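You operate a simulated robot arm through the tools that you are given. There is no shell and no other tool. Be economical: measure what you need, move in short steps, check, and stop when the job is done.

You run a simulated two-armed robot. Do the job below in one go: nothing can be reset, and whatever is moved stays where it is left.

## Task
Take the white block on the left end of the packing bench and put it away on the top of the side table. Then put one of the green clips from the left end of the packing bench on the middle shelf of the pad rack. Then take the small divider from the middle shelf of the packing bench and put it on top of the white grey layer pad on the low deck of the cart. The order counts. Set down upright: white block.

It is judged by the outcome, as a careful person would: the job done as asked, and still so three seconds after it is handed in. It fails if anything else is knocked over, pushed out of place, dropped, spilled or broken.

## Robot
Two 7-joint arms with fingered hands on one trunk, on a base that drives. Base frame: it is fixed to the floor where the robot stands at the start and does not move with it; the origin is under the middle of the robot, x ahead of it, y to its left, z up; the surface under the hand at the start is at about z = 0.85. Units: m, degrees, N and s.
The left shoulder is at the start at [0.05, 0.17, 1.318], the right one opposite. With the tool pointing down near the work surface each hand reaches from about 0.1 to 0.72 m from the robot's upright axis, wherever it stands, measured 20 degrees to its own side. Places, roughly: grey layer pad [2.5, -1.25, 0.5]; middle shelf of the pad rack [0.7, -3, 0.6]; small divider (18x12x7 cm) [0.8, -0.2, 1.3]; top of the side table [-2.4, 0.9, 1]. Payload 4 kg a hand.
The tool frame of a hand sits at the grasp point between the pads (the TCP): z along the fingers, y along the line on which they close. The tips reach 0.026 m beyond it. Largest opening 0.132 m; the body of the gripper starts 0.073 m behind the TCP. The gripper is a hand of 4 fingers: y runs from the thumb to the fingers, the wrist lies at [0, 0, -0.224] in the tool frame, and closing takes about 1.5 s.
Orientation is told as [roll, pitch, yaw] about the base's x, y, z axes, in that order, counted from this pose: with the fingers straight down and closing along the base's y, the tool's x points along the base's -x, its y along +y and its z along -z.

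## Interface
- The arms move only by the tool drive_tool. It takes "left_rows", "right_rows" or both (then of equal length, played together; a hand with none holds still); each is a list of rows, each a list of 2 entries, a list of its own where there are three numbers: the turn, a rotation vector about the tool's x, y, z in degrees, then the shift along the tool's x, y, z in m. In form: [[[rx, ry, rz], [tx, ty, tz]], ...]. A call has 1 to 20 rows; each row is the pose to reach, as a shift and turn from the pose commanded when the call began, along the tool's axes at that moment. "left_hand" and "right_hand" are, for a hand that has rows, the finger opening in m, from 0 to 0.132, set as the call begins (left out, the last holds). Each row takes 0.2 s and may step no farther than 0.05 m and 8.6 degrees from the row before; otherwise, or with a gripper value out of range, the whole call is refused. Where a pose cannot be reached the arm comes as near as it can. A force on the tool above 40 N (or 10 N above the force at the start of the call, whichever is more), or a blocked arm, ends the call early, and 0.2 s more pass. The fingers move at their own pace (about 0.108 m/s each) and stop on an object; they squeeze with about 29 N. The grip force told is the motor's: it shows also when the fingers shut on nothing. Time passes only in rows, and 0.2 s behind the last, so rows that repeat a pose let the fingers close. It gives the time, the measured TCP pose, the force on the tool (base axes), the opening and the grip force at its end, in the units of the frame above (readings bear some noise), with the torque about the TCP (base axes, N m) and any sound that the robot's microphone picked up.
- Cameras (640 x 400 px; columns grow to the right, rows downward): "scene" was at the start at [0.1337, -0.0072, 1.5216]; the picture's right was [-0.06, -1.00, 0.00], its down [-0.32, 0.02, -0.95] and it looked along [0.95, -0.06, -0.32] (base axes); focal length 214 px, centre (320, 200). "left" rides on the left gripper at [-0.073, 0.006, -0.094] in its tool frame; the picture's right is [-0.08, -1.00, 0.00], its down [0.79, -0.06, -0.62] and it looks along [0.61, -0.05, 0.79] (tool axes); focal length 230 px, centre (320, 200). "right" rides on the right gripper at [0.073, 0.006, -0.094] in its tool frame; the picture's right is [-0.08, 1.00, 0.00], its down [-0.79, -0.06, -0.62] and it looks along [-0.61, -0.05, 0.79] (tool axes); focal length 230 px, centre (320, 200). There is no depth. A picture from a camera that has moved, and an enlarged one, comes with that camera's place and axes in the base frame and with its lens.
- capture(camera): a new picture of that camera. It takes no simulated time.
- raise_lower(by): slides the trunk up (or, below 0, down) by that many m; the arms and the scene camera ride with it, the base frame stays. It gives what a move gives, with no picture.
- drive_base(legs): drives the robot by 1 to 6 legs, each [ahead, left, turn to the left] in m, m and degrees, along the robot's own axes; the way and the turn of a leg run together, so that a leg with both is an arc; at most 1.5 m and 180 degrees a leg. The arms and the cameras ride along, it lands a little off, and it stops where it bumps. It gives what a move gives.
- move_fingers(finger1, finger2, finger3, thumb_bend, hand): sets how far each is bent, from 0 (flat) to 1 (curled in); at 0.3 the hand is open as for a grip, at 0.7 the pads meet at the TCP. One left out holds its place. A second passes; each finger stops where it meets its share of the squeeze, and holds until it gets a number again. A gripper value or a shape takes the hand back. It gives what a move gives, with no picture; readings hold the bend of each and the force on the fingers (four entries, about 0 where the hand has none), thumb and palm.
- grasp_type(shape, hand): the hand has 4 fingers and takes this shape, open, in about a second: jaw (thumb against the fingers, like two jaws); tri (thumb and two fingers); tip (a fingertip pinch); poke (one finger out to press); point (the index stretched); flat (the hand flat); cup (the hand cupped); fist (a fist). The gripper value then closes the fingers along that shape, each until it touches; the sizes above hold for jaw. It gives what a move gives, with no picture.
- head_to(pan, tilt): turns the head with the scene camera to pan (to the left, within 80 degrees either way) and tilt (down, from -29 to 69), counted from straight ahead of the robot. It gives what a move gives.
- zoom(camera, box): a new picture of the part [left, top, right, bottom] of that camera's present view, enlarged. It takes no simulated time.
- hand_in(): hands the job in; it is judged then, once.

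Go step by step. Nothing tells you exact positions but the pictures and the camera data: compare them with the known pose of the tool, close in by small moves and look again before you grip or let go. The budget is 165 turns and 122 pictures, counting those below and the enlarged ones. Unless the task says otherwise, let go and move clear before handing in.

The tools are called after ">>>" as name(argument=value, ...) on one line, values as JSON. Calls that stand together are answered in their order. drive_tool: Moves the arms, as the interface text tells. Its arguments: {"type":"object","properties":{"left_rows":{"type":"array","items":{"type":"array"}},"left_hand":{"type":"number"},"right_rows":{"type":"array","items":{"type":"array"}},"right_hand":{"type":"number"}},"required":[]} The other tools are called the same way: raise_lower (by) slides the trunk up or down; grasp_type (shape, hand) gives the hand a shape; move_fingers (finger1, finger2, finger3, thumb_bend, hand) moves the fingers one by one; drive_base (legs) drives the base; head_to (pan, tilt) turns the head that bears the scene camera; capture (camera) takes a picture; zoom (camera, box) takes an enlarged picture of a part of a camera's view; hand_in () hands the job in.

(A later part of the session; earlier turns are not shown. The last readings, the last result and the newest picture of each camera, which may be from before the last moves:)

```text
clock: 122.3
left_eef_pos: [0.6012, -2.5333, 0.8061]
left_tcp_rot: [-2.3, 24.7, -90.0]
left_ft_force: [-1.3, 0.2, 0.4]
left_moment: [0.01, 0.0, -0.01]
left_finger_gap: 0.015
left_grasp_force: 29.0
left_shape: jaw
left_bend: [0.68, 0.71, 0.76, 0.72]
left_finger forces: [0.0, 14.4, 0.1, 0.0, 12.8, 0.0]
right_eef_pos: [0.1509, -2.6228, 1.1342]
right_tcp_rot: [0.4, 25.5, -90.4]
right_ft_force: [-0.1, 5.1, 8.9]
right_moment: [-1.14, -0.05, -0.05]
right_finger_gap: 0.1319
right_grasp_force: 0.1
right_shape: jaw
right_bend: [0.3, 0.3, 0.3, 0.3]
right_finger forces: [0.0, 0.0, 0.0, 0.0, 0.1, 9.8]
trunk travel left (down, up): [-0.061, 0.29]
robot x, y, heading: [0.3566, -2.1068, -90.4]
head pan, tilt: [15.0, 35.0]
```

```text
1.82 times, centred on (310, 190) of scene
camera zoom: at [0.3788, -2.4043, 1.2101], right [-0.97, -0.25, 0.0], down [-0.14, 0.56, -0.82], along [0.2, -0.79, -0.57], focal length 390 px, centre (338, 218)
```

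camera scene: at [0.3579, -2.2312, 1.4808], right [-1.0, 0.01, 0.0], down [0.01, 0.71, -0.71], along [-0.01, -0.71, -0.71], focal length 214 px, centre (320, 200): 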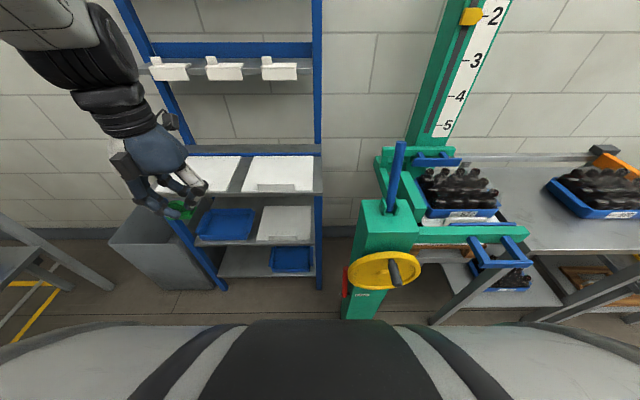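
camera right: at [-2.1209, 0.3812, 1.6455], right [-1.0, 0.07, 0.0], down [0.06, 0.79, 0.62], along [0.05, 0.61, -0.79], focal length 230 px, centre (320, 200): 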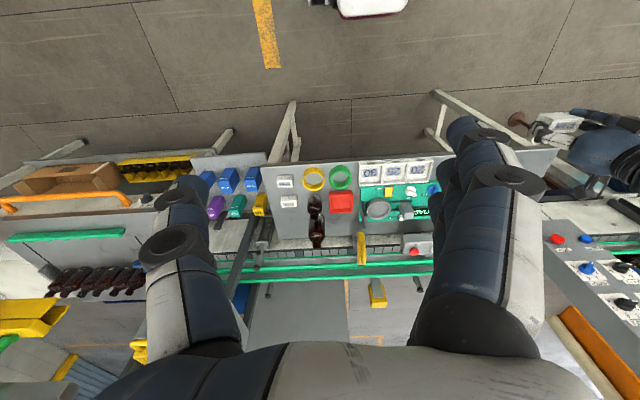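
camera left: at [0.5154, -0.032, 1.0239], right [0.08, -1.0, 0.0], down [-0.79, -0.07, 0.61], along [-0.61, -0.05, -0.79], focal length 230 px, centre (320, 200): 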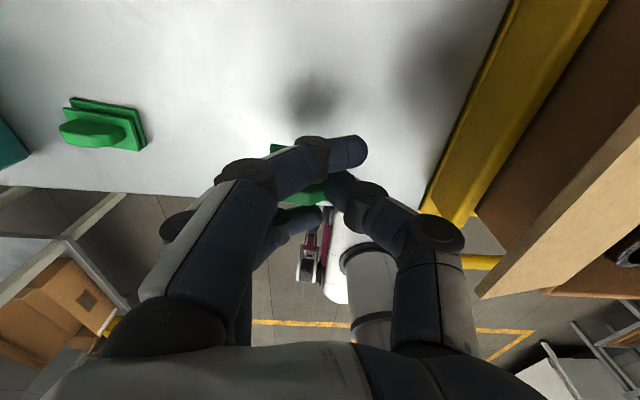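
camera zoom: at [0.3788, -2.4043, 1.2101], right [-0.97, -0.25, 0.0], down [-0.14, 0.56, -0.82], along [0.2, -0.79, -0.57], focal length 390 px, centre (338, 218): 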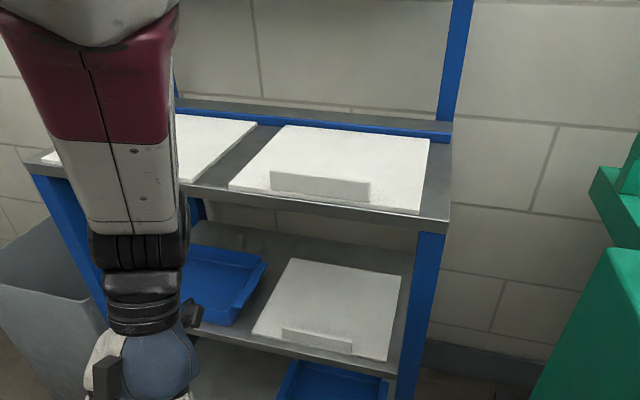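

Lowering the trunk also leans it forward, and the right palm pressed on something. I'll check with the right camera before moving.

>>> capture(camera="right")

>>> head_to(pan=-25, tilt=30)

>>> capture(camera="scene")

```text
72 pictures are left
camera right: at [0.1558, -2.5954, 1.2503], right [1.0, -0.08, -0.03], down [-0.07, -0.97, 0.22], along [-0.04, -0.22, -0.98], focal length 230 px, centre (320, 200)
```

right: 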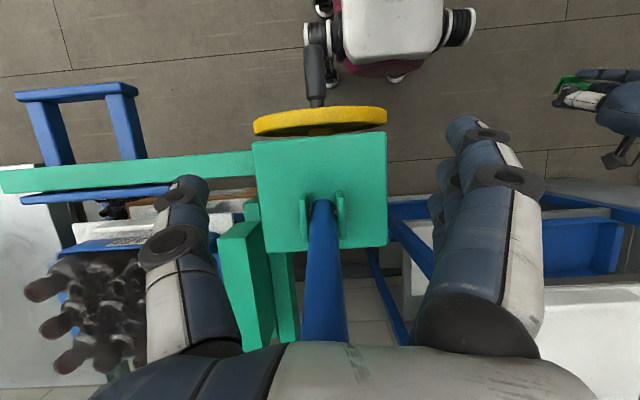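

```text
clock: 123.4
left_eef_pos: [0.6011, -2.5314, 0.8054]
left_tcp_rot: [-2.3, 24.6, -90.1]
left_ft_force: [0.3, -0.2, -0.6]
left_moment: [0.01, -0.01, 0.03]
left_finger_gap: 0.0149
left_grasp_force: 29.5
left_shape: jaw
left_bend: [0.68, 0.71, 0.76, 0.72]
left_finger forces: [0.1, 14.5, 0.0, 0.0, 12.8, 0.0]
right_eef_pos: [0.1517, -2.6221, 1.1331]
right_tcp_rot: [0.4, 25.5, -90.4]
right_ft_force: [-0.1, 5.9, 10.3]
right_moment: [-1.2, -0.01, -0.01]
right_finger_gap: 0.1321
right_grasp_force: 0.0
right_shape: jaw
right_bend: [0.3, 0.3, 0.3, 0.3]
right_finger forces: [0.0, 0.0, 0.1, 0.0, 0.0, 10.2]
trunk travel left (down, up): [-0.061, 0.29]
robot x, y, heading: [0.356, -2.1085, -90.4]
head pan, tilt: [-25.0, 30.0]
```

```text
71 pictures are left
camera scene: at [0.318, -2.4005, 1.2179], right [-0.9, 0.43, 0.0], down [0.22, 0.45, -0.87], along [-0.37, -0.78, -0.5], focal length 214 px, centre (320, 200)
```

scene: 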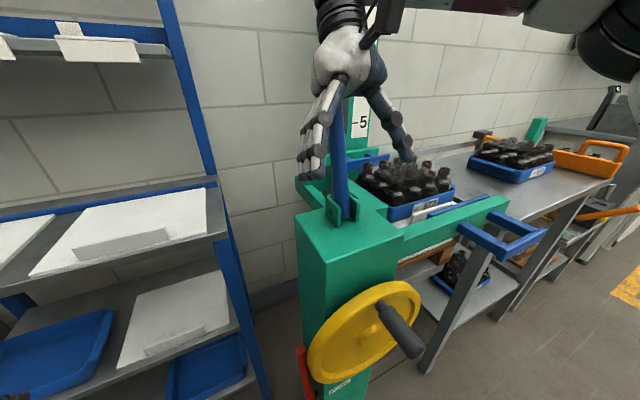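

The lift machine's lever ran up into the right palm, so I'll raise the trunk back the same way to release it.

>>> raise_lower(by=0.27)

>>> capture(camera="scene")

```text
clock: 126.2
left_eef_pos: [0.6017, -2.5329, 1.0742]
left_tcp_rot: [-1.9, 24.7, -90.2]
left_ft_force: [0.1, 0.1, -0.7]
left_moment: [0.0, 0.01, 0.0]
left_finger_gap: 0.0146
left_grasp_force: 28.7
left_shape: jaw
left_bend: [0.68, 0.71, 0.76, 0.72]
left_finger forces: [0.0, 14.1, 0.0, 0.0, 12.7, 0.1]
right_eef_pos: [0.1512, -2.5854, 1.4507]
right_tcp_rot: [0.4, 19.7, -90.3]
right_ft_force: [-1.0, 0.4, -0.1]
right_moment: [-0.01, 0.01, 0.03]
right_finger_gap: 0.1318
right_grasp_force: 0.1
right_shape: jaw
right_bend: [0.3, 0.3, 0.3, 0.3]
right_finger forces: [0.0, 0.0, 0.0, 0.0, 0.0, 0.0]
trunk travel left (down, up): [-0.331, 0.02]
robot x, y, heading: [0.3613, -2.1087, -90.7]
head pan, tilt: [-25.0, 30.0]
```

```text
70 pictures are left
camera scene: at [0.3196, -2.2318, 1.5053], right [-0.9, 0.43, 0.0], down [0.22, 0.45, -0.87], along [-0.37, -0.78, -0.5], focal length 214 px, centre (320, 200)
```

scene: 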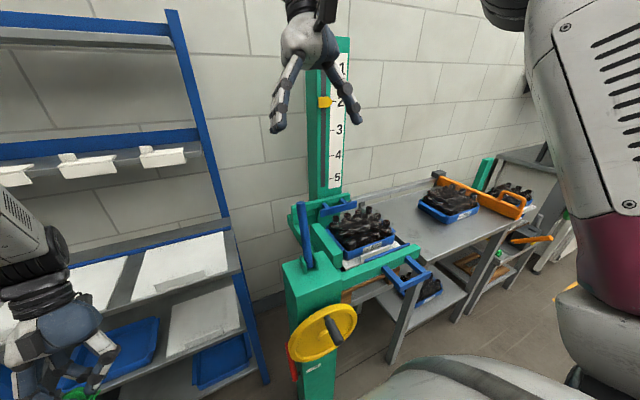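

The lever looks the same as before and is free now. I'll tuck the right hand back and level it, so it stays clear of the lift machine.

>>> drive_tool(right_rows=[[[0, -4, 0], [0.04, 0, 0.004]], [[0, -8, 0], [0.08, 0, 0.008]], [[0, -12, 0], [0.12, 0, 0.012]], [[0, -16, 0], [0.16, 0, 0.016]], [[0, -19.7, 0], [0.205, 0, 0.02]], [[0, -19.7, 0], [0.205, 0, 0.02]]])

>>> zoom(camera="scene", box=[220, 180, 420, 400])

```text
clock: 127.6
left_eef_pos: [0.6026, -2.5343, 1.0739]
left_tcp_rot: [-2.0, 24.9, -90.2]
left_ft_force: [0.5, -0.4, 0.1]
left_moment: [0.01, 0.04, -0.01]
left_finger_gap: 0.015
left_grasp_force: 29.1
left_shape: jaw
left_bend: [0.68, 0.71, 0.76, 0.72]
left_finger forces: [0.1, 14.3, 0.0, 0.0, 12.7, 0.1]
right_eef_pos: [0.1539, -2.3859, 1.5007]
right_tcp_rot: [0.4, -0.2, -90.5]
right_ft_force: [-0.1, 0.4, -0.9]
right_moment: [0.0, -0.01, 0.0]
right_finger_gap: 0.1317
right_grasp_force: 0.1
right_shape: jaw
right_bend: [0.3, 0.3, 0.3, 0.3]
right_finger forces: [0.1, 0.0, 0.1, 0.0, 0.0, 0.0]
trunk travel left (down, up): [-0.331, 0.02]
robot x, y, heading: [0.3588, -2.1083, -90.7]
head pan, tilt: [-25.0, 30.0]
```

```text
1.82 times, centred on (320, 290) of scene
camera zoom: at [0.3199, -2.2326, 1.5053], right [-0.9, 0.43, 0.0], down [0.22, 0.45, -0.87], along [-0.37, -0.78, -0.5], focal length 390 px, centre (320, 36)
```

zoom: 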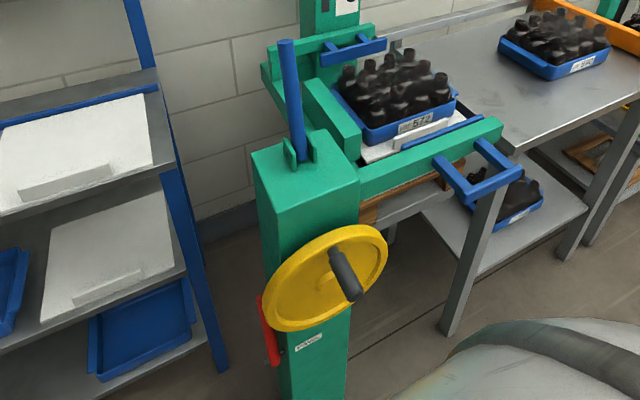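

Behind the pad and tray on the middle shelf is a free strip about 9 cm deep, around y -3.05 to -3.14, under the upper shelf at about z 0.93. To reach in I need the hand pointing forward, so I'll pitch the left hand first.

>>> drive_tool(left_rows=[[[0, -8, 0], [0, 0, 0]], [[0, -16, 0], [0, 0, 0]], [[0, -24, 0], [0, 0, 0]], [[0, -32, 0], [0, 0, 0]], [[0, -40, 0], [0, 0, 0]], [[0, -48, 0], [0, 0, 0]], [[0, -56, 0], [0, 0, 0]], [[0, -64, 0], [0, 0, 0]], [[0, -70, 0], [0, 0, 0]], [[0, -70, 0], [0, 0, 0]]])

>>> raise_lower(by=-0.15)

>>> head_to(pan=15, tilt=40)

>>> capture(camera="scene")

```text
clock: 129.8
left_eef_pos: [0.6007, -2.5637, 1.0617]
left_tcp_rot: [-2.5, -45.2, -87.7]
left_ft_force: [-0.1, -0.2, 0.2]
left_moment: [0.0, -0.03, 0.02]
left_finger_gap: 0.0142
left_grasp_force: 29.0
left_shape: jaw
left_bend: [0.68, 0.71, 0.76, 0.72]
left_finger forces: [0.0, 12.4, 0.1, 0.0, 12.2, 0.1]
left hand out of reach, approached as far as the arm can: row 8, 9, 10
right_eef_pos: [0.1531, -2.386, 1.5012]
right_tcp_rot: [0.4, -0.2, -90.4]
right_ft_force: [0.3, -0.2, -0.2]
right_moment: [-0.02, -0.01, 0.03]
right_finger_gap: 0.1319
right_grasp_force: 0.0
right_shape: jaw
right_bend: [0.3, 0.3, 0.3, 0.3]
right_finger forces: [0.0, 0.0, 0.0, 0.1, 0.0, 0.1]
trunk travel left (down, up): [-0.331, 0.02]
robot x, y, heading: [0.3563, -2.1099, -90.7]
head pan, tilt: [-25.0, 30.0]
```

```text
clock: 131.5
left_eef_pos: [0.6012, -2.5595, 0.8576]
left_tcp_rot: [-2.1, -37.5, -87.8]
left_ft_force: [0.0, -0.7, 0.7]
left_moment: [0.01, -0.01, 0.02]
left_finger_gap: 0.0145
left_grasp_force: 29.1
left_shape: jaw
left_bend: [0.68, 0.71, 0.76, 0.72]
left_finger forces: [0.0, 12.5, 0.1, 0.0, 12.2, 0.1]
right_eef_pos: [0.153, -2.384, 1.3518]
right_tcp_rot: [0.4, -0.3, -90.5]
right_ft_force: [0.2, 0.3, -0.5]
right_moment: [-0.02, 0.02, 0.03]
right_finger_gap: 0.1317
right_grasp_force: 0.1
right_shape: jaw
right_bend: [0.3, 0.3, 0.3, 0.3]
right_finger forces: [0.1, 0.1, 0.1, 0.1, 0.1, 0.1]
trunk travel left (down, up): [-0.181, 0.17]
robot x, y, heading: [0.3579, -2.1093, -90.8]
head pan, tilt: [-25.0, 30.0]
```

```text
clock: 132.6
left_eef_pos: [0.6022, -2.5598, 0.8562]
left_tcp_rot: [-2.0, -37.4, -87.9]
left_ft_force: [0.8, -0.1, -0.9]
left_moment: [0.0, 0.04, 0.01]
left_finger_gap: 0.0143
left_grasp_force: 29.4
left_shape: jaw
left_bend: [0.68, 0.71, 0.76, 0.72]
left_finger forces: [0.1, 12.5, 0.0, 0.0, 12.2, 0.0]
right_eef_pos: [0.1534, -2.3853, 1.351]
right_tcp_rot: [0.3, -0.1, -90.4]
right_ft_force: [-1.5, -0.7, 0.3]
right_moment: [-0.01, 0.04, 0.03]
right_finger_gap: 0.132
right_grasp_force: 0.1
right_shape: jaw
right_bend: [0.3, 0.3, 0.3, 0.3]
right_finger forces: [0.1, 0.0, 0.0, 0.0, 0.0, 0.0]
trunk travel left (down, up): [-0.181, 0.17]
robot x, y, heading: [0.3602, -2.1117, -90.7]
head pan, tilt: [15.0, 40.0]
```

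```text
68 pictures are left
camera scene: at [0.3792, -2.2816, 1.3375], right [-0.97, -0.25, 0.0], down [-0.16, 0.62, -0.77], along [0.19, -0.74, -0.64], focal length 214 px, centre (320, 200)
```

scene: 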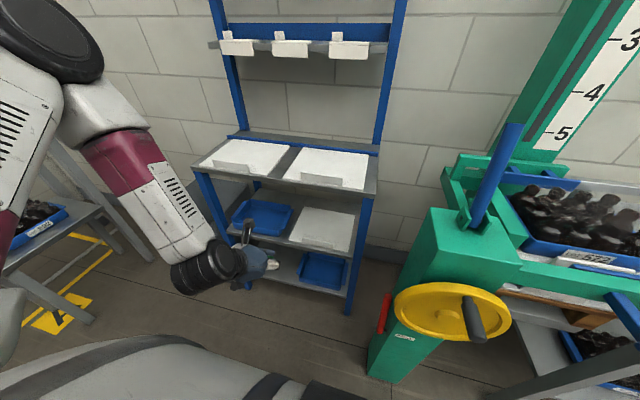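

The hands keep their pose while the trunk moves. I'll lower the left hand to about z 0.71 and pitch it flatter, then drive in with enough clearance to the lift machine.

>>> drive_tool(left_rows=[[[0, -6, 0], [0.02, 0, 0.025]], [[0, -12, 0], [0.04, 0, 0.05]], [[0, -18, 0], [0.06, 0, 0.08]], [[0, -24, 0], [0.08, 0, 0.105]], [[0, -28, 0], [0.085, 0, 0.111]], [[0, -28, 0], [0.085, 0, 0.111]]])

>>> capture(camera="left")

```text
clock: 134.0
left_eef_pos: [0.5982, -2.5603, 0.7181]
left_tcp_rot: [-3.9, -65.5, -85.6]
left_ft_force: [-1.2, 0.2, 0.6]
left_moment: [0.01, 0.01, -0.03]
left_finger_gap: 0.0143
left_grasp_force: 29.2
left_shape: jaw
left_bend: [0.68, 0.71, 0.76, 0.74]
left_finger forces: [0.0, 14.0, 0.0, 0.1, 15.3, 0.0]
right_eef_pos: [0.1537, -2.3864, 1.3498]
right_tcp_rot: [0.3, -0.3, -90.4]
right_ft_force: [-0.5, 0.5, -1.0]
right_moment: [0.01, -0.01, -0.01]
right_finger_gap: 0.1319
right_grasp_force: 0.1
right_shape: jaw
right_bend: [0.3, 0.3, 0.3, 0.3]
right_finger forces: [0.1, 0.0, 0.0, 0.1, 0.0, 0.0]
trunk travel left (down, up): [-0.181, 0.17]
robot x, y, heading: [0.3592, -2.1095, -90.8]
head pan, tilt: [15.0, 40.0]
```

```text
67 pictures are left
camera left: at [0.606, -2.5054, 0.8222], right [-0.99, -0.05, 0.1], down [-0.09, 0.88, -0.46], along [-0.07, -0.46, -0.88], focal length 230 px, centre (320, 200)
```

left: 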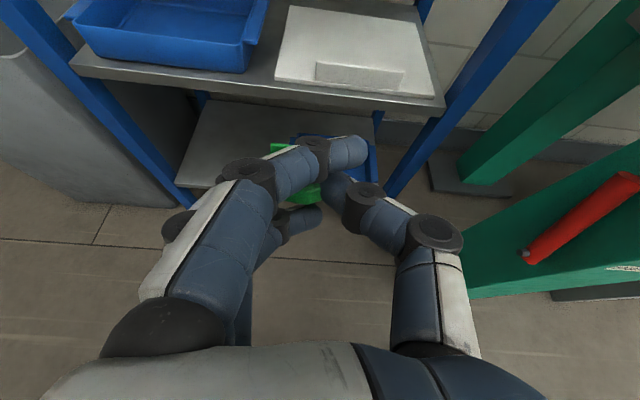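

The clip is still held and the shelf is visible past the hand. I'll drive in 0.2 m and 0.1 m left.

>>> drive_base(legs=[[0, 0.1, 0.7], [0.2, 0, 0]])

>>> capture(camera="left")

>>> capture(camera="scene")

```text
clock: 136.8
left_eef_pos: [0.6985, -2.7568, 0.7186]
left_tcp_rot: [-4.1, -65.5, -85.3]
left_ft_force: [-0.7, 0.3, -0.2]
left_moment: [0.03, 0.0, -0.04]
left_finger_gap: 0.0144
left_grasp_force: 29.2
left_shape: jaw
left_bend: [0.68, 0.71, 0.76, 0.74]
left_finger forces: [0.1, 14.2, 0.0, 0.0, 15.2, 0.0]
right_eef_pos: [0.2548, -2.5827, 1.3507]
right_tcp_rot: [0.3, -0.2, -90.2]
right_ft_force: [-0.1, 0.2, 0.0]
right_moment: [-0.02, -0.02, -0.03]
right_finger_gap: 0.1318
right_grasp_force: 0.1
right_shape: jaw
right_bend: [0.3, 0.3, 0.3, 0.3]
right_finger forces: [0.0, 0.0, 0.0, 0.0, 0.0, 0.1]
trunk travel left (down, up): [-0.181, 0.17]
robot x, y, heading: [0.459, -2.3039, -90.1]
head pan, tilt: [15.0, 40.0]
stopped in leg 2: the robot was blocked; the commanded pose is now the measured one
```

```text
66 pictures are left
camera left: at [0.707, -2.7007, 0.8227], right [-0.99, -0.05, 0.1], down [-0.09, 0.88, -0.46], along [-0.06, -0.46, -0.88], focal length 230 px, centre (320, 200)
```

left: 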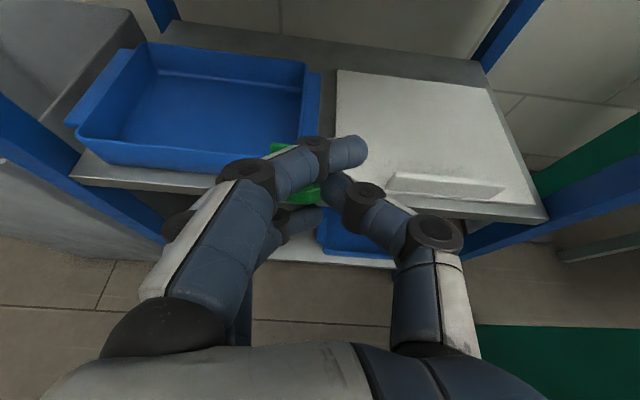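

```text
65 pictures are left
camera scene: at [0.4795, -2.477, 1.3377], right [-0.97, -0.25, 0.0], down [-0.16, 0.62, -0.77], along [0.19, -0.74, -0.64], focal length 214 px, centre (320, 200)
```

scene: 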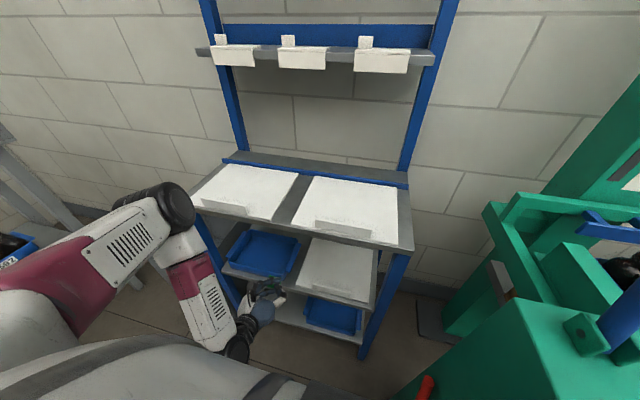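

The drive stopped just about at the goal, and the free strip behind the pad is clearly visible, centred near [0.58, -3.07]. I'll line the hand up laterally and flatten it slightly.

>>> drive_tool(left_rows=[[[0, -3, 0], [0.004, -0.04, 0.001]], [[0, -6, 0], [0.008, -0.08, 0.002]], [[0, -8, 0], [0.0126, -0.1175, 0.003]], [[0, -8, 0], [0.0126, -0.1175, 0.003]]])

>>> capture(camera="left")

```text
clock: 137.8
left_eef_pos: [0.5804, -2.7558, 0.7096]
left_tcp_rot: [-5.7, -73.5, -83.5]
left_ft_force: [0.7, 0.8, -0.1]
left_moment: [-0.01, 0.02, -0.01]
left_finger_gap: 0.0147
left_grasp_force: 28.3
left_shape: jaw
left_bend: [0.68, 0.71, 0.76, 0.74]
left_finger forces: [0.0, 14.2, 0.0, 0.0, 15.1, 0.0]
right_eef_pos: [0.2536, -2.5833, 1.3517]
right_tcp_rot: [0.4, -0.2, -90.2]
right_ft_force: [-0.2, -1.0, 0.5]
right_moment: [-0.01, 0.03, 0.0]
right_finger_gap: 0.1317
right_grasp_force: 0.1
right_shape: jaw
right_bend: [0.3, 0.3, 0.3, 0.3]
right_finger forces: [0.0, 0.1, 0.0, 0.1, 0.1, 0.0]
trunk travel left (down, up): [-0.181, 0.17]
robot x, y, heading: [0.4618, -2.3065, -90.6]
head pan, tilt: [15.0, 40.0]
```

```text
64 pictures are left
camera left: at [0.5883, -2.6868, 0.8051], right [-0.99, -0.04, 0.1], down [-0.09, 0.81, -0.58], along [-0.06, -0.58, -0.81], focal length 230 px, centre (320, 200)
```

left: 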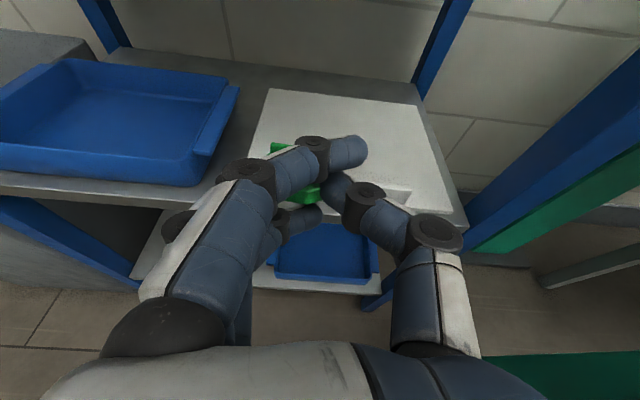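

The hand is lined up over the pad. I'll push forward into the shelf bay at constant height.

>>> drive_tool(left_rows=[[[0, 0, 0], [-0.012, -0.001, 0.04]], [[0, 0, 0], [-0.024, -0.002, 0.08]], [[0, 0, 0], [-0.036, -0.003, 0.12]], [[0, 0, 0], [-0.048, -0.004, 0.16]], [[0, 0, 0], [-0.06, -0.005, 0.2]], [[0, 0, 0], [-0.072, -0.006, 0.24]], [[0, 0, 0], [-0.085, -0.006, 0.28]], [[0, 0, 0], [-0.085, -0.006, 0.28]]])

>>> capture(camera="left")

>>> capture(camera="scene")

```text
clock: 139.6
left_eef_pos: [0.5804, -3.0486, 0.7119]
left_tcp_rot: [-5.8, -73.4, -83.5]
left_ft_force: [-0.1, 0.0, 0.0]
left_moment: [0.04, 0.02, 0.04]
left_finger_gap: 0.0144
left_grasp_force: 29.0
left_shape: jaw
left_bend: [0.68, 0.71, 0.76, 0.74]
left_finger forces: [0.1, 14.3, 0.0, 0.1, 14.3, 0.0]
right_eef_pos: [0.2535, -2.5838, 1.3515]
right_tcp_rot: [0.3, -0.1, -90.1]
right_ft_force: [0.4, -0.1, -0.3]
right_moment: [0.01, 0.02, -0.01]
right_finger_gap: 0.1317
right_grasp_force: 0.0
right_shape: jaw
right_bend: [0.3, 0.3, 0.3, 0.3]
right_finger forces: [0.0, 0.0, 0.1, 0.1, 0.0, 0.0]
trunk travel left (down, up): [-0.181, 0.17]
robot x, y, heading: [0.4572, -2.3088, -90.3]
head pan, tilt: [15.0, 40.0]
```

```text
63 pictures are left
camera left: at [0.5877, -2.9801, 0.8065], right [-0.99, -0.04, 0.1], down [-0.09, 0.81, -0.58], along [-0.06, -0.58, -0.81], focal length 230 px, centre (320, 200)
```

left: 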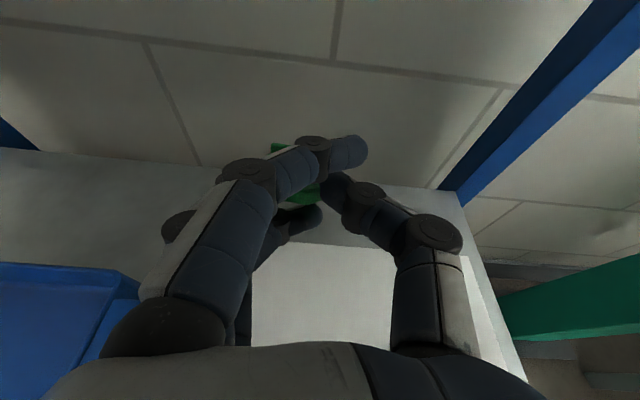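

```text
62 pictures are left
camera scene: at [0.4795, -2.4779, 1.3375], right [-0.97, -0.25, 0.0], down [-0.16, 0.62, -0.77], along [0.19, -0.74, -0.64], focal length 214 px, centre (320, 200)
```

scene: 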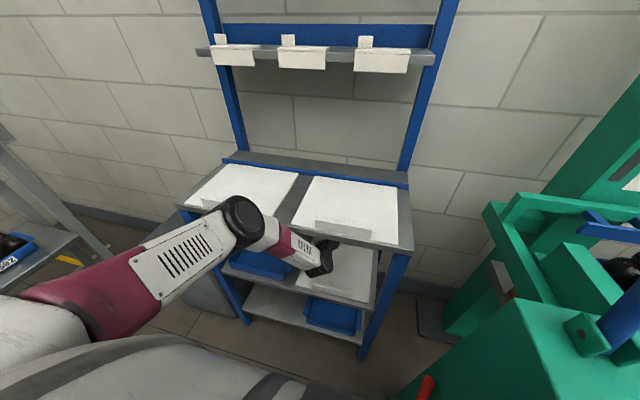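

The clip is now over the back strip (about y -3.05 to -3.14). I'll move 2 cm further in and lower until contact.

>>> drive_tool(left_rows=[[[0, 0, 0], [-0.003, 0, 0.02]], [[0, 0, 0], [0.018, 0, 0.028]], [[0, 0, 0], [0.033, 0, 0.033]], [[0, 0, 0], [0.0416, 0, 0.035]], [[0, 0, 0], [0.0416, 0, 0.035]]])

>>> capture(camera="left")

```text
clock: 140.8
left_eef_pos: [0.5793, -3.0703, 0.6613]
left_tcp_rot: [-5.6, -73.5, -83.5]
left_ft_force: [-0.2, -0.1, 0.7]
left_moment: [0.02, 0.01, -0.01]
left_finger_gap: 0.0146
left_grasp_force: 28.8
left_shape: jaw
left_bend: [0.68, 0.71, 0.76, 0.74]
left_finger forces: [0.0, 14.3, 0.0, 0.0, 14.3, 0.0]
right_eef_pos: [0.2535, -2.5841, 1.3505]
right_tcp_rot: [0.4, -0.1, -90.3]
right_ft_force: [0.1, -0.2, 0.0]
right_moment: [-0.01, 0.01, 0.0]
right_finger_gap: 0.1318
right_grasp_force: 0.0
right_shape: jaw
right_bend: [0.3, 0.3, 0.3, 0.3]
right_finger forces: [0.0, 0.0, 0.0, 0.1, 0.0, 0.1]
trunk travel left (down, up): [-0.181, 0.17]
robot x, y, heading: [0.46, -2.3015, -90.4]
head pan, tilt: [15.0, 40.0]
```

```text
61 pictures are left
camera left: at [0.5867, -3.0015, 0.7561], right [-0.99, -0.04, 0.1], down [-0.09, 0.81, -0.58], along [-0.06, -0.58, -0.81], focal length 230 px, centre (320, 200)
```

left: 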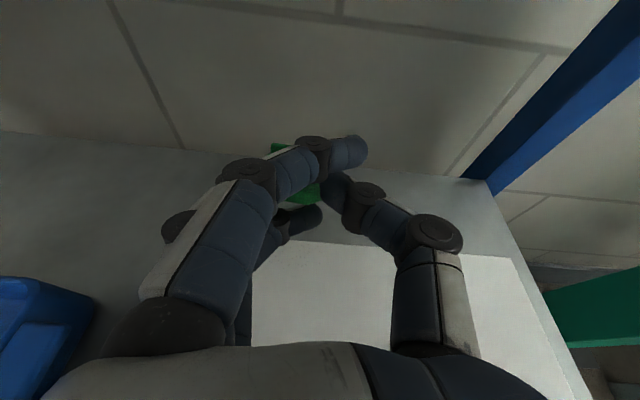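

I'll go a bit further in and lower in small steps until the force shows contact.

>>> drive_tool(left_rows=[[[0, 0, 0], [-0.003, 0, 0.012]], [[0, 0, 0], [0.006, 0, 0.0145]], [[0, 0, 0], [0.0157, 0, 0.017]], [[0, 0, 0], [0.0157, 0, 0.017]]])

```text
clock: 141.8
left_eef_pos: [0.5798, -3.0769, 0.6566]
left_tcp_rot: [-5.6, -73.4, -83.5]
left_ft_force: [-0.2, 0.6, 0.1]
left_moment: [0.03, 0.02, 0.03]
left_finger_gap: 0.0144
left_grasp_force: 28.8
left_shape: jaw
left_bend: [0.68, 0.71, 0.76, 0.74]
left_finger forces: [0.1, 14.3, 0.0, 0.1, 14.3, 0.0]
left hand out of reach, approached as far as the arm can: row 2, 3, 4
right_eef_pos: [0.2539, -2.5834, 1.3495]
right_tcp_rot: [0.4, -0.1, -90.2]
right_ft_force: [0.0, 0.1, 0.9]
right_moment: [0.0, -0.03, -0.02]
right_finger_gap: 0.132
right_grasp_force: 0.1
right_shape: jaw
right_bend: [0.3, 0.3, 0.3, 0.3]
right_finger forces: [0.0, 0.0, 0.0, 0.1, 0.0, 0.0]
trunk travel left (down, up): [-0.181, 0.17]
robot x, y, heading: [0.4596, -2.303, -90.2]
head pan, tilt: [15.0, 40.0]
```

The arm is at its limit there, so I'll lower the trunk 2 cm and the hand goes down with it.

>>> raise_lower(by=-0.02)

>>> capture(camera="left")

```text
clock: 142.5
left_eef_pos: [0.5819, -3.0741, 0.6369]
left_tcp_rot: [-5.7, -73.5, -83.5]
left_ft_force: [0.7, 0.6, -0.4]
left_moment: [0.02, -0.01, -0.02]
left_finger_gap: 0.0148
left_grasp_force: 28.8
left_shape: jaw
left_bend: [0.68, 0.71, 0.76, 0.74]
left_finger forces: [0.0, 14.3, 0.0, 0.1, 14.3, 0.0]
right_eef_pos: [0.2537, -2.5811, 1.3294]
right_tcp_rot: [0.5, -0.3, -90.3]
right_ft_force: [0.1, -0.6, 0.2]
right_moment: [-0.04, -0.02, 0.0]
right_finger_gap: 0.1321
right_grasp_force: 0.1
right_shape: jaw
right_bend: [0.3, 0.3, 0.3, 0.3]
right_finger forces: [0.0, 0.0, 0.0, 0.0, 0.1, 0.0]
trunk travel left (down, up): [-0.161, 0.19]
robot x, y, heading: [0.4558, -2.3046, -90.3]
head pan, tilt: [15.0, 40.0]
```

```text
60 pictures are left
camera left: at [0.5877, -3.0059, 0.7334], right [-0.99, -0.04, 0.1], down [-0.09, 0.81, -0.58], along [-0.06, -0.58, -0.81], focal length 230 px, centre (320, 200)
```

left: 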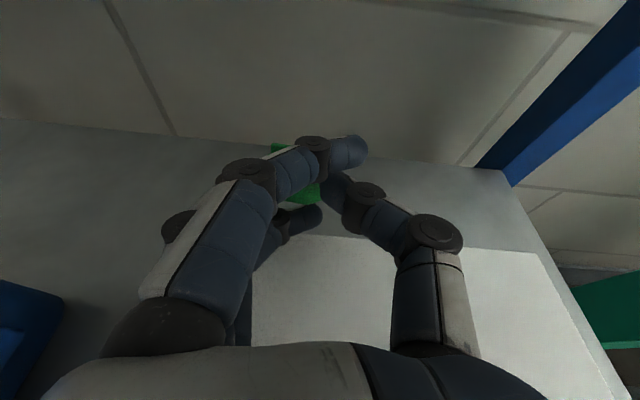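

There's no contact yet; the shelf is probably nearer z 0.58. I'll lower a bit more.

>>> raise_lower(by=-0.012)

>>> raise_lower(by=-0.008)

```text
clock: 143.1
left_eef_pos: [0.5797, -3.0762, 0.6257]
left_tcp_rot: [-5.8, -73.6, -83.4]
left_ft_force: [0.5, 0.2, 0.0]
left_moment: [0.02, 0.0, 0.02]
left_finger_gap: 0.0145
left_grasp_force: 29.1
left_shape: jaw
left_bend: [0.68, 0.71, 0.76, 0.74]
left_finger forces: [0.0, 14.3, 0.0, 0.1, 14.3, 0.0]
right_eef_pos: [0.2561, -2.5899, 1.3133]
right_tcp_rot: [0.6, 0.8, -90.2]
right_ft_force: [0.0, 1.5, 0.7]
right_moment: [-0.04, -0.02, 0.02]
right_finger_gap: 0.132
right_grasp_force: 0.1
right_shape: jaw
right_bend: [0.3, 0.3, 0.3, 0.3]
right_finger forces: [0.0, 0.0, 0.1, 0.1, 0.0, 0.0]
trunk travel left (down, up): [-0.149, 0.202]
robot x, y, heading: [0.457, -2.305, -90.4]
head pan, tilt: [15.0, 40.0]
```

```text
clock: 143.7
left_eef_pos: [0.5802, -3.0747, 0.617]
left_tcp_rot: [-5.6, -73.6, -83.5]
left_ft_force: [0.0, 0.5, -1.6]
left_moment: [0.04, 0.0, 0.0]
left_finger_gap: 0.0145
left_grasp_force: 28.5
left_shape: jaw
left_bend: [0.68, 0.71, 0.76, 0.74]
left_finger forces: [0.0, 14.3, 0.0, 0.0, 14.3, 0.0]
right_eef_pos: [0.2562, -2.5944, 1.3029]
right_tcp_rot: [0.8, 1.2, -90.2]
right_ft_force: [-0.3, 0.0, -0.4]
right_moment: [-0.03, -0.02, 0.02]
right_finger_gap: 0.132
right_grasp_force: 0.0
right_shape: jaw
right_bend: [0.3, 0.3, 0.3, 0.3]
right_finger forces: [0.1, 0.0, 0.0, 0.0, 0.1, 0.0]
trunk travel left (down, up): [-0.141, 0.21]
robot x, y, heading: [0.4559, -2.3067, -90.3]
head pan, tilt: [15.0, 40.0]
```

>>> capture(camera="left")

>>> zoom(camera="scene", box=[200, 180, 420, 340])

```text
59 pictures are left
camera left: at [0.5874, -3.0063, 0.7126], right [-0.99, -0.04, 0.1], down [-0.09, 0.81, -0.58], along [-0.06, -0.58, -0.81], focal length 230 px, centre (320, 200)
```

left: 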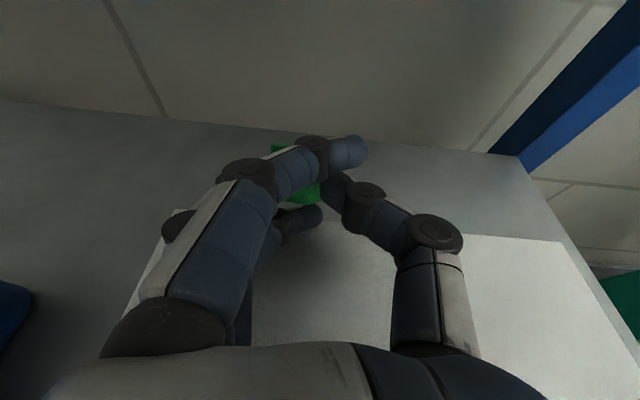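

```text
2.50 times, centred on (310, 260) of scene
camera zoom: at [0.4792, -2.5122, 1.2953], right [-0.97, -0.25, 0.0], down [-0.16, 0.62, -0.77], along [0.19, -0.74, -0.64], focal length 536 px, centre (345, 50)
```

zoom: 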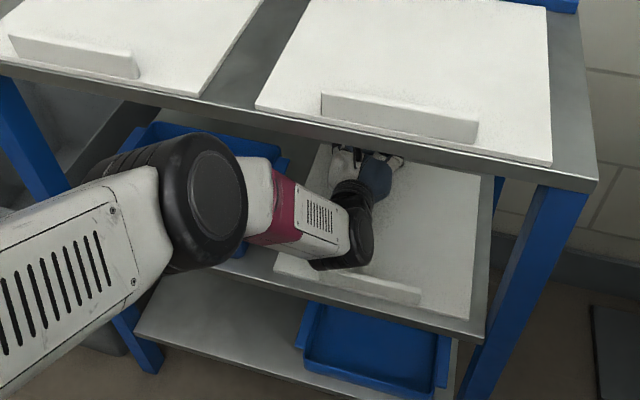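

From these views the shelf is at about z 0.555 and the free strip at about y -3.10 to -3.20, so I need roughly 4.5 cm more reach. I'll try with the arm first.

>>> drive_tool(left_rows=[[[0, 0, 0], [-0.01, 0, 0.015]], [[0, 0, 0], [-0.018, 0, 0.03]], [[0, 0, 0], [-0.0226, 0, 0.042]], [[0, 0, 0], [-0.0226, 0, 0.042]]])

```text
clock: 144.7
left_eef_pos: [0.5811, -3.1176, 0.6305]
left_tcp_rot: [-5.6, -73.5, -83.4]
left_ft_force: [0.0, -0.8, 0.0]
left_moment: [0.0, 0.02, -0.01]
left_finger_gap: 0.0145
left_grasp_force: 28.3
left_shape: jaw
left_bend: [0.68, 0.71, 0.76, 0.74]
left_finger forces: [0.0, 14.3, 0.1, 0.0, 14.4, 0.0]
left hand out of reach, approached as far as the arm can: row 3, 4
right_eef_pos: [0.2541, -2.595, 1.3032]
right_tcp_rot: [0.8, 1.2, -90.2]
right_ft_force: [1.2, -0.9, -0.1]
right_moment: [0.01, -0.02, 0.01]
right_finger_gap: 0.1322
right_grasp_force: 0.1
right_shape: jaw
right_bend: [0.3, 0.3, 0.3, 0.3]
right_finger forces: [0.0, 0.0, 0.0, 0.0, 0.0, 0.0]
trunk travel left (down, up): [-0.141, 0.21]
robot x, y, heading: [0.4588, -2.3041, -90.6]
head pan, tilt: [15.0, 40.0]
```

The hand is now over the strip. I'll raise the right hand for safety, then lower the trunk further.

>>> drive_tool(right_rows=[[[0, 0, 0], [0.01, 0, -0.045]], [[0, 0, 0], [0.03, 0, -0.085]], [[0, 0, 0], [0.05, 0, -0.12]], [[0, 0, 0], [0.05, 0, -0.12]]])

>>> raise_lower(by=-0.025)

>>> capture(camera="left")

```text
clock: 145.7
left_eef_pos: [0.5818, -3.1176, 0.6296]
left_tcp_rot: [-5.7, -73.4, -83.5]
left_ft_force: [-0.4, -0.3, 0.8]
left_moment: [-0.02, -0.02, 0.02]
left_finger_gap: 0.0142
left_grasp_force: 29.1
left_shape: jaw
left_bend: [0.68, 0.71, 0.76, 0.74]
left_finger forces: [0.1, 14.3, 0.1, 0.1, 14.3, 0.0]
right_eef_pos: [0.3071, -2.5485, 1.3351]
right_tcp_rot: [0.9, 1.3, -90.2]
right_ft_force: [-0.4, -0.9, 0.3]
right_moment: [0.01, 0.01, 0.01]
right_finger_gap: 0.1319
right_grasp_force: 0.1
right_shape: jaw
right_bend: [0.3, 0.3, 0.3, 0.3]
right_finger forces: [0.0, 0.0, 0.1, 0.1, 0.1, 0.0]
right hand out of reach, approached as far as the arm can: row 1, 2, 3, 4
trunk travel left (down, up): [-0.141, 0.21]
robot x, y, heading: [0.4569, -2.3047, -90.3]
head pan, tilt: [15.0, 40.0]
```

```text
clock: 146.4
left_eef_pos: [0.5814, -3.1169, 0.6051]
left_tcp_rot: [-5.7, -73.3, -83.4]
left_ft_force: [-1.0, -0.2, -0.1]
left_moment: [-0.01, -0.02, 0.01]
left_finger_gap: 0.0143
left_grasp_force: 29.5
left_shape: jaw
left_bend: [0.68, 0.71, 0.76, 0.74]
left_finger forces: [0.0, 14.4, 0.0, 0.1, 14.3, 0.0]
right_eef_pos: [0.3101, -2.5657, 1.3029]
right_tcp_rot: [1.0, 3.4, -90.2]
right_ft_force: [-0.5, -0.8, -0.8]
right_moment: [0.0, 0.01, -0.01]
right_finger_gap: 0.1321
right_grasp_force: 0.0
right_shape: jaw
right_bend: [0.3, 0.3, 0.3, 0.3]
right_finger forces: [0.0, 0.0, 0.1, 0.0, 0.0, 0.1]
trunk travel left (down, up): [-0.116, 0.235]
robot x, y, heading: [0.4604, -2.3045, -90.1]
head pan, tilt: [15.0, 40.0]
```

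```text
57 pictures are left
camera left: at [0.5893, -3.0482, 0.7002], right [-0.99, -0.04, 0.1], down [-0.09, 0.81, -0.57], along [-0.06, -0.58, -0.81], focal length 230 px, centre (320, 200)
```

left: 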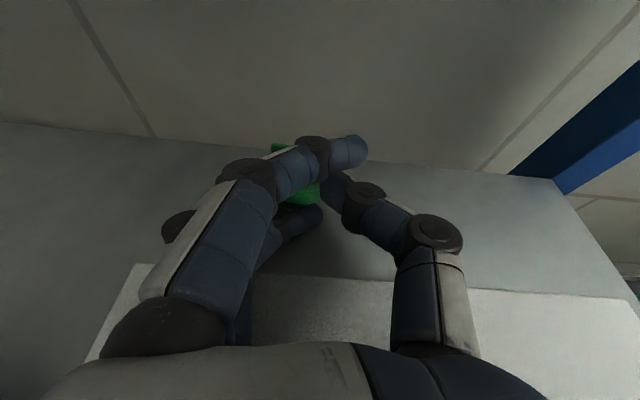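

The clip is well over the strip. I'll lower further in small steps until contact.

>>> raise_lower(by=-0.015)

>>> raise_lower(by=-0.008)

>>> capture(camera="left")

```text
clock: 146.9
left_eef_pos: [0.5831, -3.1225, 0.6022]
left_tcp_rot: [-5.2, -74.6, -83.7]
left_ft_force: [0.2, -1.0, 14.4]
left_moment: [0.33, -0.39, -0.08]
left_finger_gap: 0.0147
left_grasp_force: 29.0
left_shape: jaw
left_bend: [0.68, 0.71, 0.77, 0.74]
left_finger forces: [0.0, 14.3, 15.4, 0.0, 14.3, 0.0]
right_eef_pos: [0.31, -2.5692, 1.2871]
right_tcp_rot: [1.2, 4.3, -90.3]
right_ft_force: [-0.9, -0.3, 0.0]
right_moment: [-0.04, 0.01, 0.01]
right_finger_gap: 0.1319
right_grasp_force: 0.1
right_shape: jaw
right_bend: [0.3, 0.3, 0.3, 0.3]
right_finger forces: [0.0, 0.0, 0.1, 0.0, 0.0, 0.0]
trunk travel left (down, up): [-0.104, 0.247]
robot x, y, heading: [0.457, -2.3023, -90.3]
head pan, tilt: [15.0, 40.0]
stopped: the force on the tool passed its limit at 46 N (the readings are from after the stop); the commanded pose is now the measured one
```

```text
clock: 147.3
left_eef_pos: [0.5843, -3.1267, 0.6018]
left_tcp_rot: [-4.9, -75.5, -83.9]
left_ft_force: [-1.2, 2.0, 19.3]
left_moment: [0.58, -0.54, 0.03]
left_finger_gap: 0.0146
left_grasp_force: 29.1
left_shape: jaw
left_bend: [0.68, 0.71, 0.76, 0.74]
left_finger forces: [0.0, 14.4, 18.4, 0.0, 14.4, 0.0]
right_eef_pos: [0.3093, -2.5698, 1.2813]
right_tcp_rot: [1.3, 4.4, -90.3]
right_ft_force: [0.8, 0.0, 0.0]
right_moment: [0.01, -0.01, -0.02]
right_finger_gap: 0.132
right_grasp_force: 0.0
right_shape: jaw
right_bend: [0.3, 0.3, 0.3, 0.3]
right_finger forces: [0.0, 0.0, 0.0, 0.1, 0.0, 0.0]
trunk travel left (down, up): [-0.099, 0.252]
robot x, y, heading: [0.4597, -2.3068, -90.2]
head pan, tilt: [15.0, 40.0]
stopped: the force on the tool passed its limit at 46 N (the readings are from after the stop); the commanded pose is now the measured one
```

```text
56 pictures are left
camera left: at [0.5904, -3.054, 0.6951], right [-0.99, -0.04, 0.1], down [-0.09, 0.79, -0.6], along [-0.05, -0.61, -0.79], focal length 230 px, centre (320, 200)
```

left: 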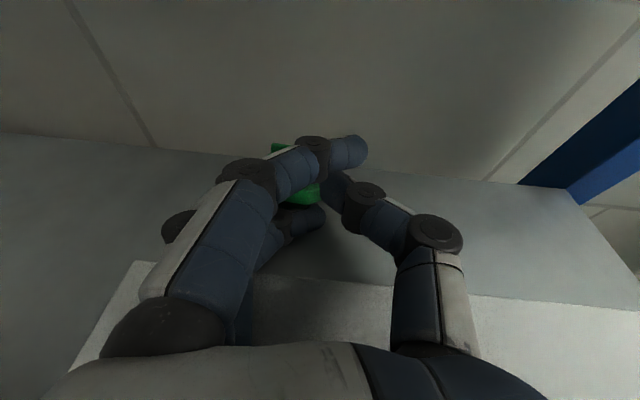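

The lower finger rests on the shelf and the clip hangs about 1.5 cm above it. I'll relieve the pressure slightly and open the fingers.

>>> raise_lower(by=0.005)

>>> drive_tool(left_rows=[[[0, 0, 0], [0, 0, 0]], [[0, 0, 0], [0, 0, 0]], [[0, 0, 0], [0, 0, 0]], [[0, 0, 0], [0, 0, 0]], [[0, 0, 0], [0, 0, 0]], [[0, 0, 0], [0, 0, 0]]], left_hand=0.1)

>>> capture(camera="left")

```text
clock: 147.9
left_eef_pos: [0.5846, -3.1256, 0.6031]
left_tcp_rot: [-5.1, -74.9, -83.7]
left_ft_force: [-0.4, 0.1, 8.0]
left_moment: [0.2, -0.22, 0.01]
left_finger_gap: 0.0145
left_grasp_force: 29.0
left_shape: jaw
left_bend: [0.68, 0.71, 0.76, 0.74]
left_finger forces: [0.1, 14.3, 7.8, 0.1, 14.3, 0.0]
right_eef_pos: [0.3096, -2.5708, 1.286]
right_tcp_rot: [1.2, 4.4, -90.2]
right_ft_force: [-0.5, -0.1, 0.0]
right_moment: [0.03, 0.02, 0.04]
right_finger_gap: 0.1318
right_grasp_force: 0.1
right_shape: jaw
right_bend: [0.3, 0.3, 0.3, 0.3]
right_finger forces: [0.1, 0.0, 0.0, 0.1, 0.0, 0.1]
trunk travel left (down, up): [-0.104, 0.247]
robot x, y, heading: [0.4594, -2.3001, -90.2]
head pan, tilt: [15.0, 40.0]
```

```text
clock: 149.3
left_eef_pos: [0.5842, -3.1254, 0.604]
left_tcp_rot: [-5.1, -75.1, -83.8]
left_ft_force: [-4.7, -1.8, 11.7]
left_moment: [-0.28, -0.42, -0.11]
left_finger_gap: 0.0972
left_grasp_force: 0.0
left_shape: jaw
left_bend: [0.63, 0.63, 0.7, 0.59]
left_finger forces: [0.0, 0.0, 11.9, 0.0, 0.0, 0.1]
right_eef_pos: [0.3089, -2.5706, 1.2871]
right_tcp_rot: [1.3, 4.4, -90.2]
right_ft_force: [0.6, -0.6, -0.1]
right_moment: [0.03, 0.04, 0.0]
right_finger_gap: 0.132
right_grasp_force: 0.2
right_shape: jaw
right_bend: [0.3, 0.3, 0.3, 0.3]
right_finger forces: [0.0, 0.0, 0.1, 0.0, 0.0, 0.0]
trunk travel left (down, up): [-0.104, 0.247]
robot x, y, heading: [0.4585, -2.3026, -90.4]
head pan, tilt: [15.0, 40.0]
```

```text
55 pictures are left
camera left: at [0.5904, -3.0532, 0.6984], right [-0.99, -0.04, 0.1], down [-0.09, 0.8, -0.6], along [-0.05, -0.6, -0.79], focal length 230 px, centre (320, 200)
```

left: 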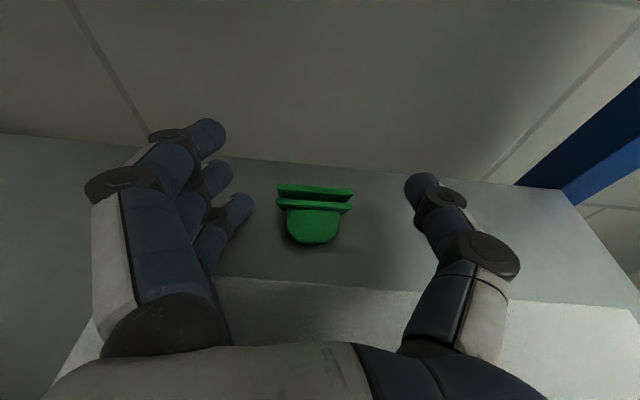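

The clip lies steady on the shelf strip. I'll raise slightly and withdraw the hand straight back.

>>> raise_lower(by=0.06)

>>> drive_tool(left_rows=[[[0, 0, 0], [0.009, 0, -0.04]], [[0, 0, 0], [0.02, 0, -0.08]], [[0, 0, 0], [0.03, 0, -0.12]], [[0, 0, 0], [0.041, 0, -0.16]], [[0, 0, 0], [0.052, 0, -0.2]], [[0, 0, 0], [0.063, 0, -0.24]], [[0, 0, 0], [0.075, 0, -0.28]], [[0, 0, 0], [0.085, 0, -0.32]], [[0, 0, 0], [0.085, 0, -0.32]]])

>>> capture(camera="left")

```text
clock: 150.3
left_eef_pos: [0.5839, -3.1399, 0.7088]
left_tcp_rot: [-7.2, -78.5, -81.6]
left_ft_force: [0.1, 0.3, -0.7]
left_moment: [0.0, -0.02, 0.03]
left_finger_gap: 0.0998
left_grasp_force: 0.1
left_shape: jaw
left_bend: [0.63, 0.63, 0.63, 0.59]
left_finger forces: [0.0, 0.0, 0.0, 0.0, 0.0, 0.1]
right_eef_pos: [0.3108, -2.5727, 1.3444]
right_tcp_rot: [1.3, 4.6, -90.2]
right_ft_force: [0.1, -0.5, 0.9]
right_moment: [0.01, 0.0, -0.02]
right_finger_gap: 0.132
right_grasp_force: 0.0
right_shape: jaw
right_bend: [0.3, 0.3, 0.3, 0.3]
right_finger forces: [0.0, 0.1, 0.0, 0.0, 0.1, 0.0]
trunk travel left (down, up): [-0.164, 0.187]
robot x, y, heading: [0.4575, -2.3049, -90.1]
head pan, tilt: [15.0, 40.0]
```

```text
clock: 152.3
left_eef_pos: [0.5767, -2.8097, 0.6908]
left_tcp_rot: [-7.4, -78.6, -81.4]
left_ft_force: [0.6, 0.1, 0.4]
left_moment: [0.02, 0.01, -0.01]
left_finger_gap: 0.0997
left_grasp_force: 0.0
left_shape: jaw
left_bend: [0.63, 0.63, 0.63, 0.59]
left_finger forces: [0.0, 0.1, 0.0, 0.1, 0.0, 0.0]
right_eef_pos: [0.3099, -2.5716, 1.3464]
right_tcp_rot: [1.3, 4.3, -90.1]
right_ft_force: [0.1, 0.4, -0.8]
right_moment: [-0.01, -0.02, 0.01]
right_finger_gap: 0.1317
right_grasp_force: 0.1
right_shape: jaw
right_bend: [0.3, 0.3, 0.3, 0.3]
right_finger forces: [0.0, 0.0, 0.0, 0.0, 0.1, 0.0]
trunk travel left (down, up): [-0.164, 0.187]
robot x, y, heading: [0.46, -2.3069, -90.4]
head pan, tilt: [15.0, 40.0]
```

```text
54 pictures are left
camera left: at [0.5832, -2.7316, 0.7809], right [-0.99, -0.04, 0.1], down [-0.09, 0.76, -0.65], along [-0.05, -0.65, -0.75], focal length 230 px, centre (320, 200)
```

left: 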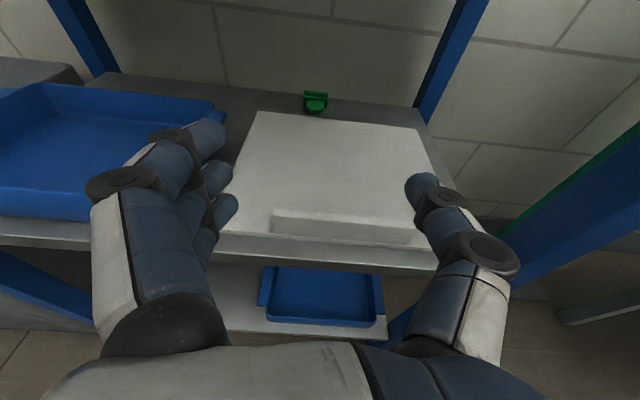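

The clip is on the middle shelf, behind the pad. I'll back out, raise the trunk and level the left hand for driving.

>>> drive_base(legs=[[-0.2, 0, 0]])

>>> raise_lower(by=0.18)

>>> drive_tool(left_rows=[[[0, 8, 0], [-0.03, 0, -0.01]], [[0, 16, 0], [-0.06, 0, -0.02]], [[0, 24, 0], [-0.1, 0, -0.03]], [[0, 32, 0], [-0.14, 0, -0.03]], [[0, 40, 0], [-0.18, 0, -0.03]], [[0, 48, 0], [-0.22, 0, -0.03]], [[0, 56, 0], [-0.26, 0, -0.02]], [[0, 64, 0], [-0.29, 0, -0.01]], [[0, 72, 0], [-0.32, 0, 0]], [[0, 78, 0], [-0.34, 0, 0]], [[0, 78, 0], [-0.34, 0, 0]]])

>>> capture(camera="scene")

```text
clock: 153.9
left_eef_pos: [0.5781, -2.6107, 0.6917]
left_tcp_rot: [-7.3, -78.7, -81.3]
left_ft_force: [-0.1, 1.0, 1.1]
left_moment: [-0.01, 0.03, 0.01]
left_finger_gap: 0.0999
left_grasp_force: 0.1
left_shape: jaw
left_bend: [0.63, 0.63, 0.63, 0.59]
left_finger forces: [0.0, 0.0, 0.0, 0.0, 0.1, 0.1]
right_eef_pos: [0.31, -2.372, 1.3462]
right_tcp_rot: [1.3, 4.5, -90.1]
right_ft_force: [0.6, 0.8, -0.2]
right_moment: [-0.02, 0.03, 0.03]
right_finger_gap: 0.132
right_grasp_force: 0.1
right_shape: jaw
right_bend: [0.3, 0.3, 0.3, 0.3]
right_finger forces: [0.0, 0.0, 0.0, 0.0, 0.1, 0.1]
trunk travel left (down, up): [-0.164, 0.187]
robot x, y, heading: [0.4594, -2.1086, -90.3]
head pan, tilt: [15.0, 40.0]
```

```text
clock: 155.9
left_eef_pos: [0.5782, -2.6108, 0.8719]
left_tcp_rot: [-7.4, -78.8, -81.4]
left_ft_force: [1.2, 0.1, 0.1]
left_moment: [-0.01, 0.01, -0.01]
left_finger_gap: 0.0995
left_grasp_force: 0.0
left_shape: jaw
left_bend: [0.63, 0.63, 0.63, 0.59]
left_finger forces: [0.0, 0.0, 0.1, 0.1, 0.1, 0.0]
right_eef_pos: [0.3128, -2.3734, 1.526]
right_tcp_rot: [1.4, 4.3, -90.1]
right_ft_force: [0.1, 0.2, -0.4]
right_moment: [-0.01, 0.0, 0.04]
right_finger_gap: 0.1318
right_grasp_force: 0.0
right_shape: jaw
right_bend: [0.3, 0.3, 0.3, 0.3]
right_finger forces: [0.1, 0.0, 0.0, 0.1, 0.0, 0.0]
trunk travel left (down, up): [-0.344, 0.007]
robot x, y, heading: [0.4573, -2.1052, -90.1]
head pan, tilt: [15.0, 40.0]
```

```text
clock: 158.3
left_eef_pos: [0.589, -2.6755, 1.2054]
left_tcp_rot: [-1.6, -0.7, -88.6]
left_ft_force: [0.1, 0.4, 0.4]
left_moment: [0.02, -0.03, -0.02]
left_finger_gap: 0.0996
left_grasp_force: 0.1
left_shape: jaw
left_bend: [0.63, 0.63, 0.63, 0.59]
left_finger forces: [0.0, 0.0, 0.0, 0.0, 0.1, 0.0]
right_eef_pos: [0.311, -2.3733, 1.5247]
right_tcp_rot: [1.4, 4.4, -90.1]
right_ft_force: [0.8, 0.0, 0.0]
right_moment: [0.01, 0.02, 0.01]
right_finger_gap: 0.1319
right_grasp_force: 0.0
right_shape: jaw
right_bend: [0.3, 0.3, 0.3, 0.3]
right_finger forces: [0.0, 0.1, 0.1, 0.0, 0.1, 0.1]
trunk travel left (down, up): [-0.344, 0.007]
robot x, y, heading: [0.4591, -2.1062, -90.2]
head pan, tilt: [15.0, 40.0]
```

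```text
53 pictures are left
camera scene: at [0.4811, -2.2299, 1.5024], right [-0.97, -0.25, 0.0], down [-0.16, 0.62, -0.77], along [0.2, -0.74, -0.64], focal length 214 px, centre (320, 200)
```

scene: 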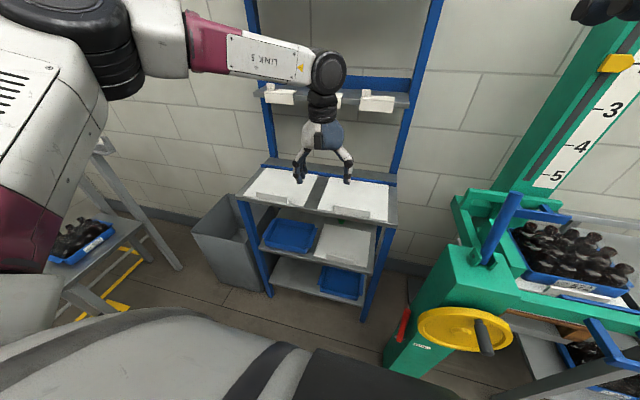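

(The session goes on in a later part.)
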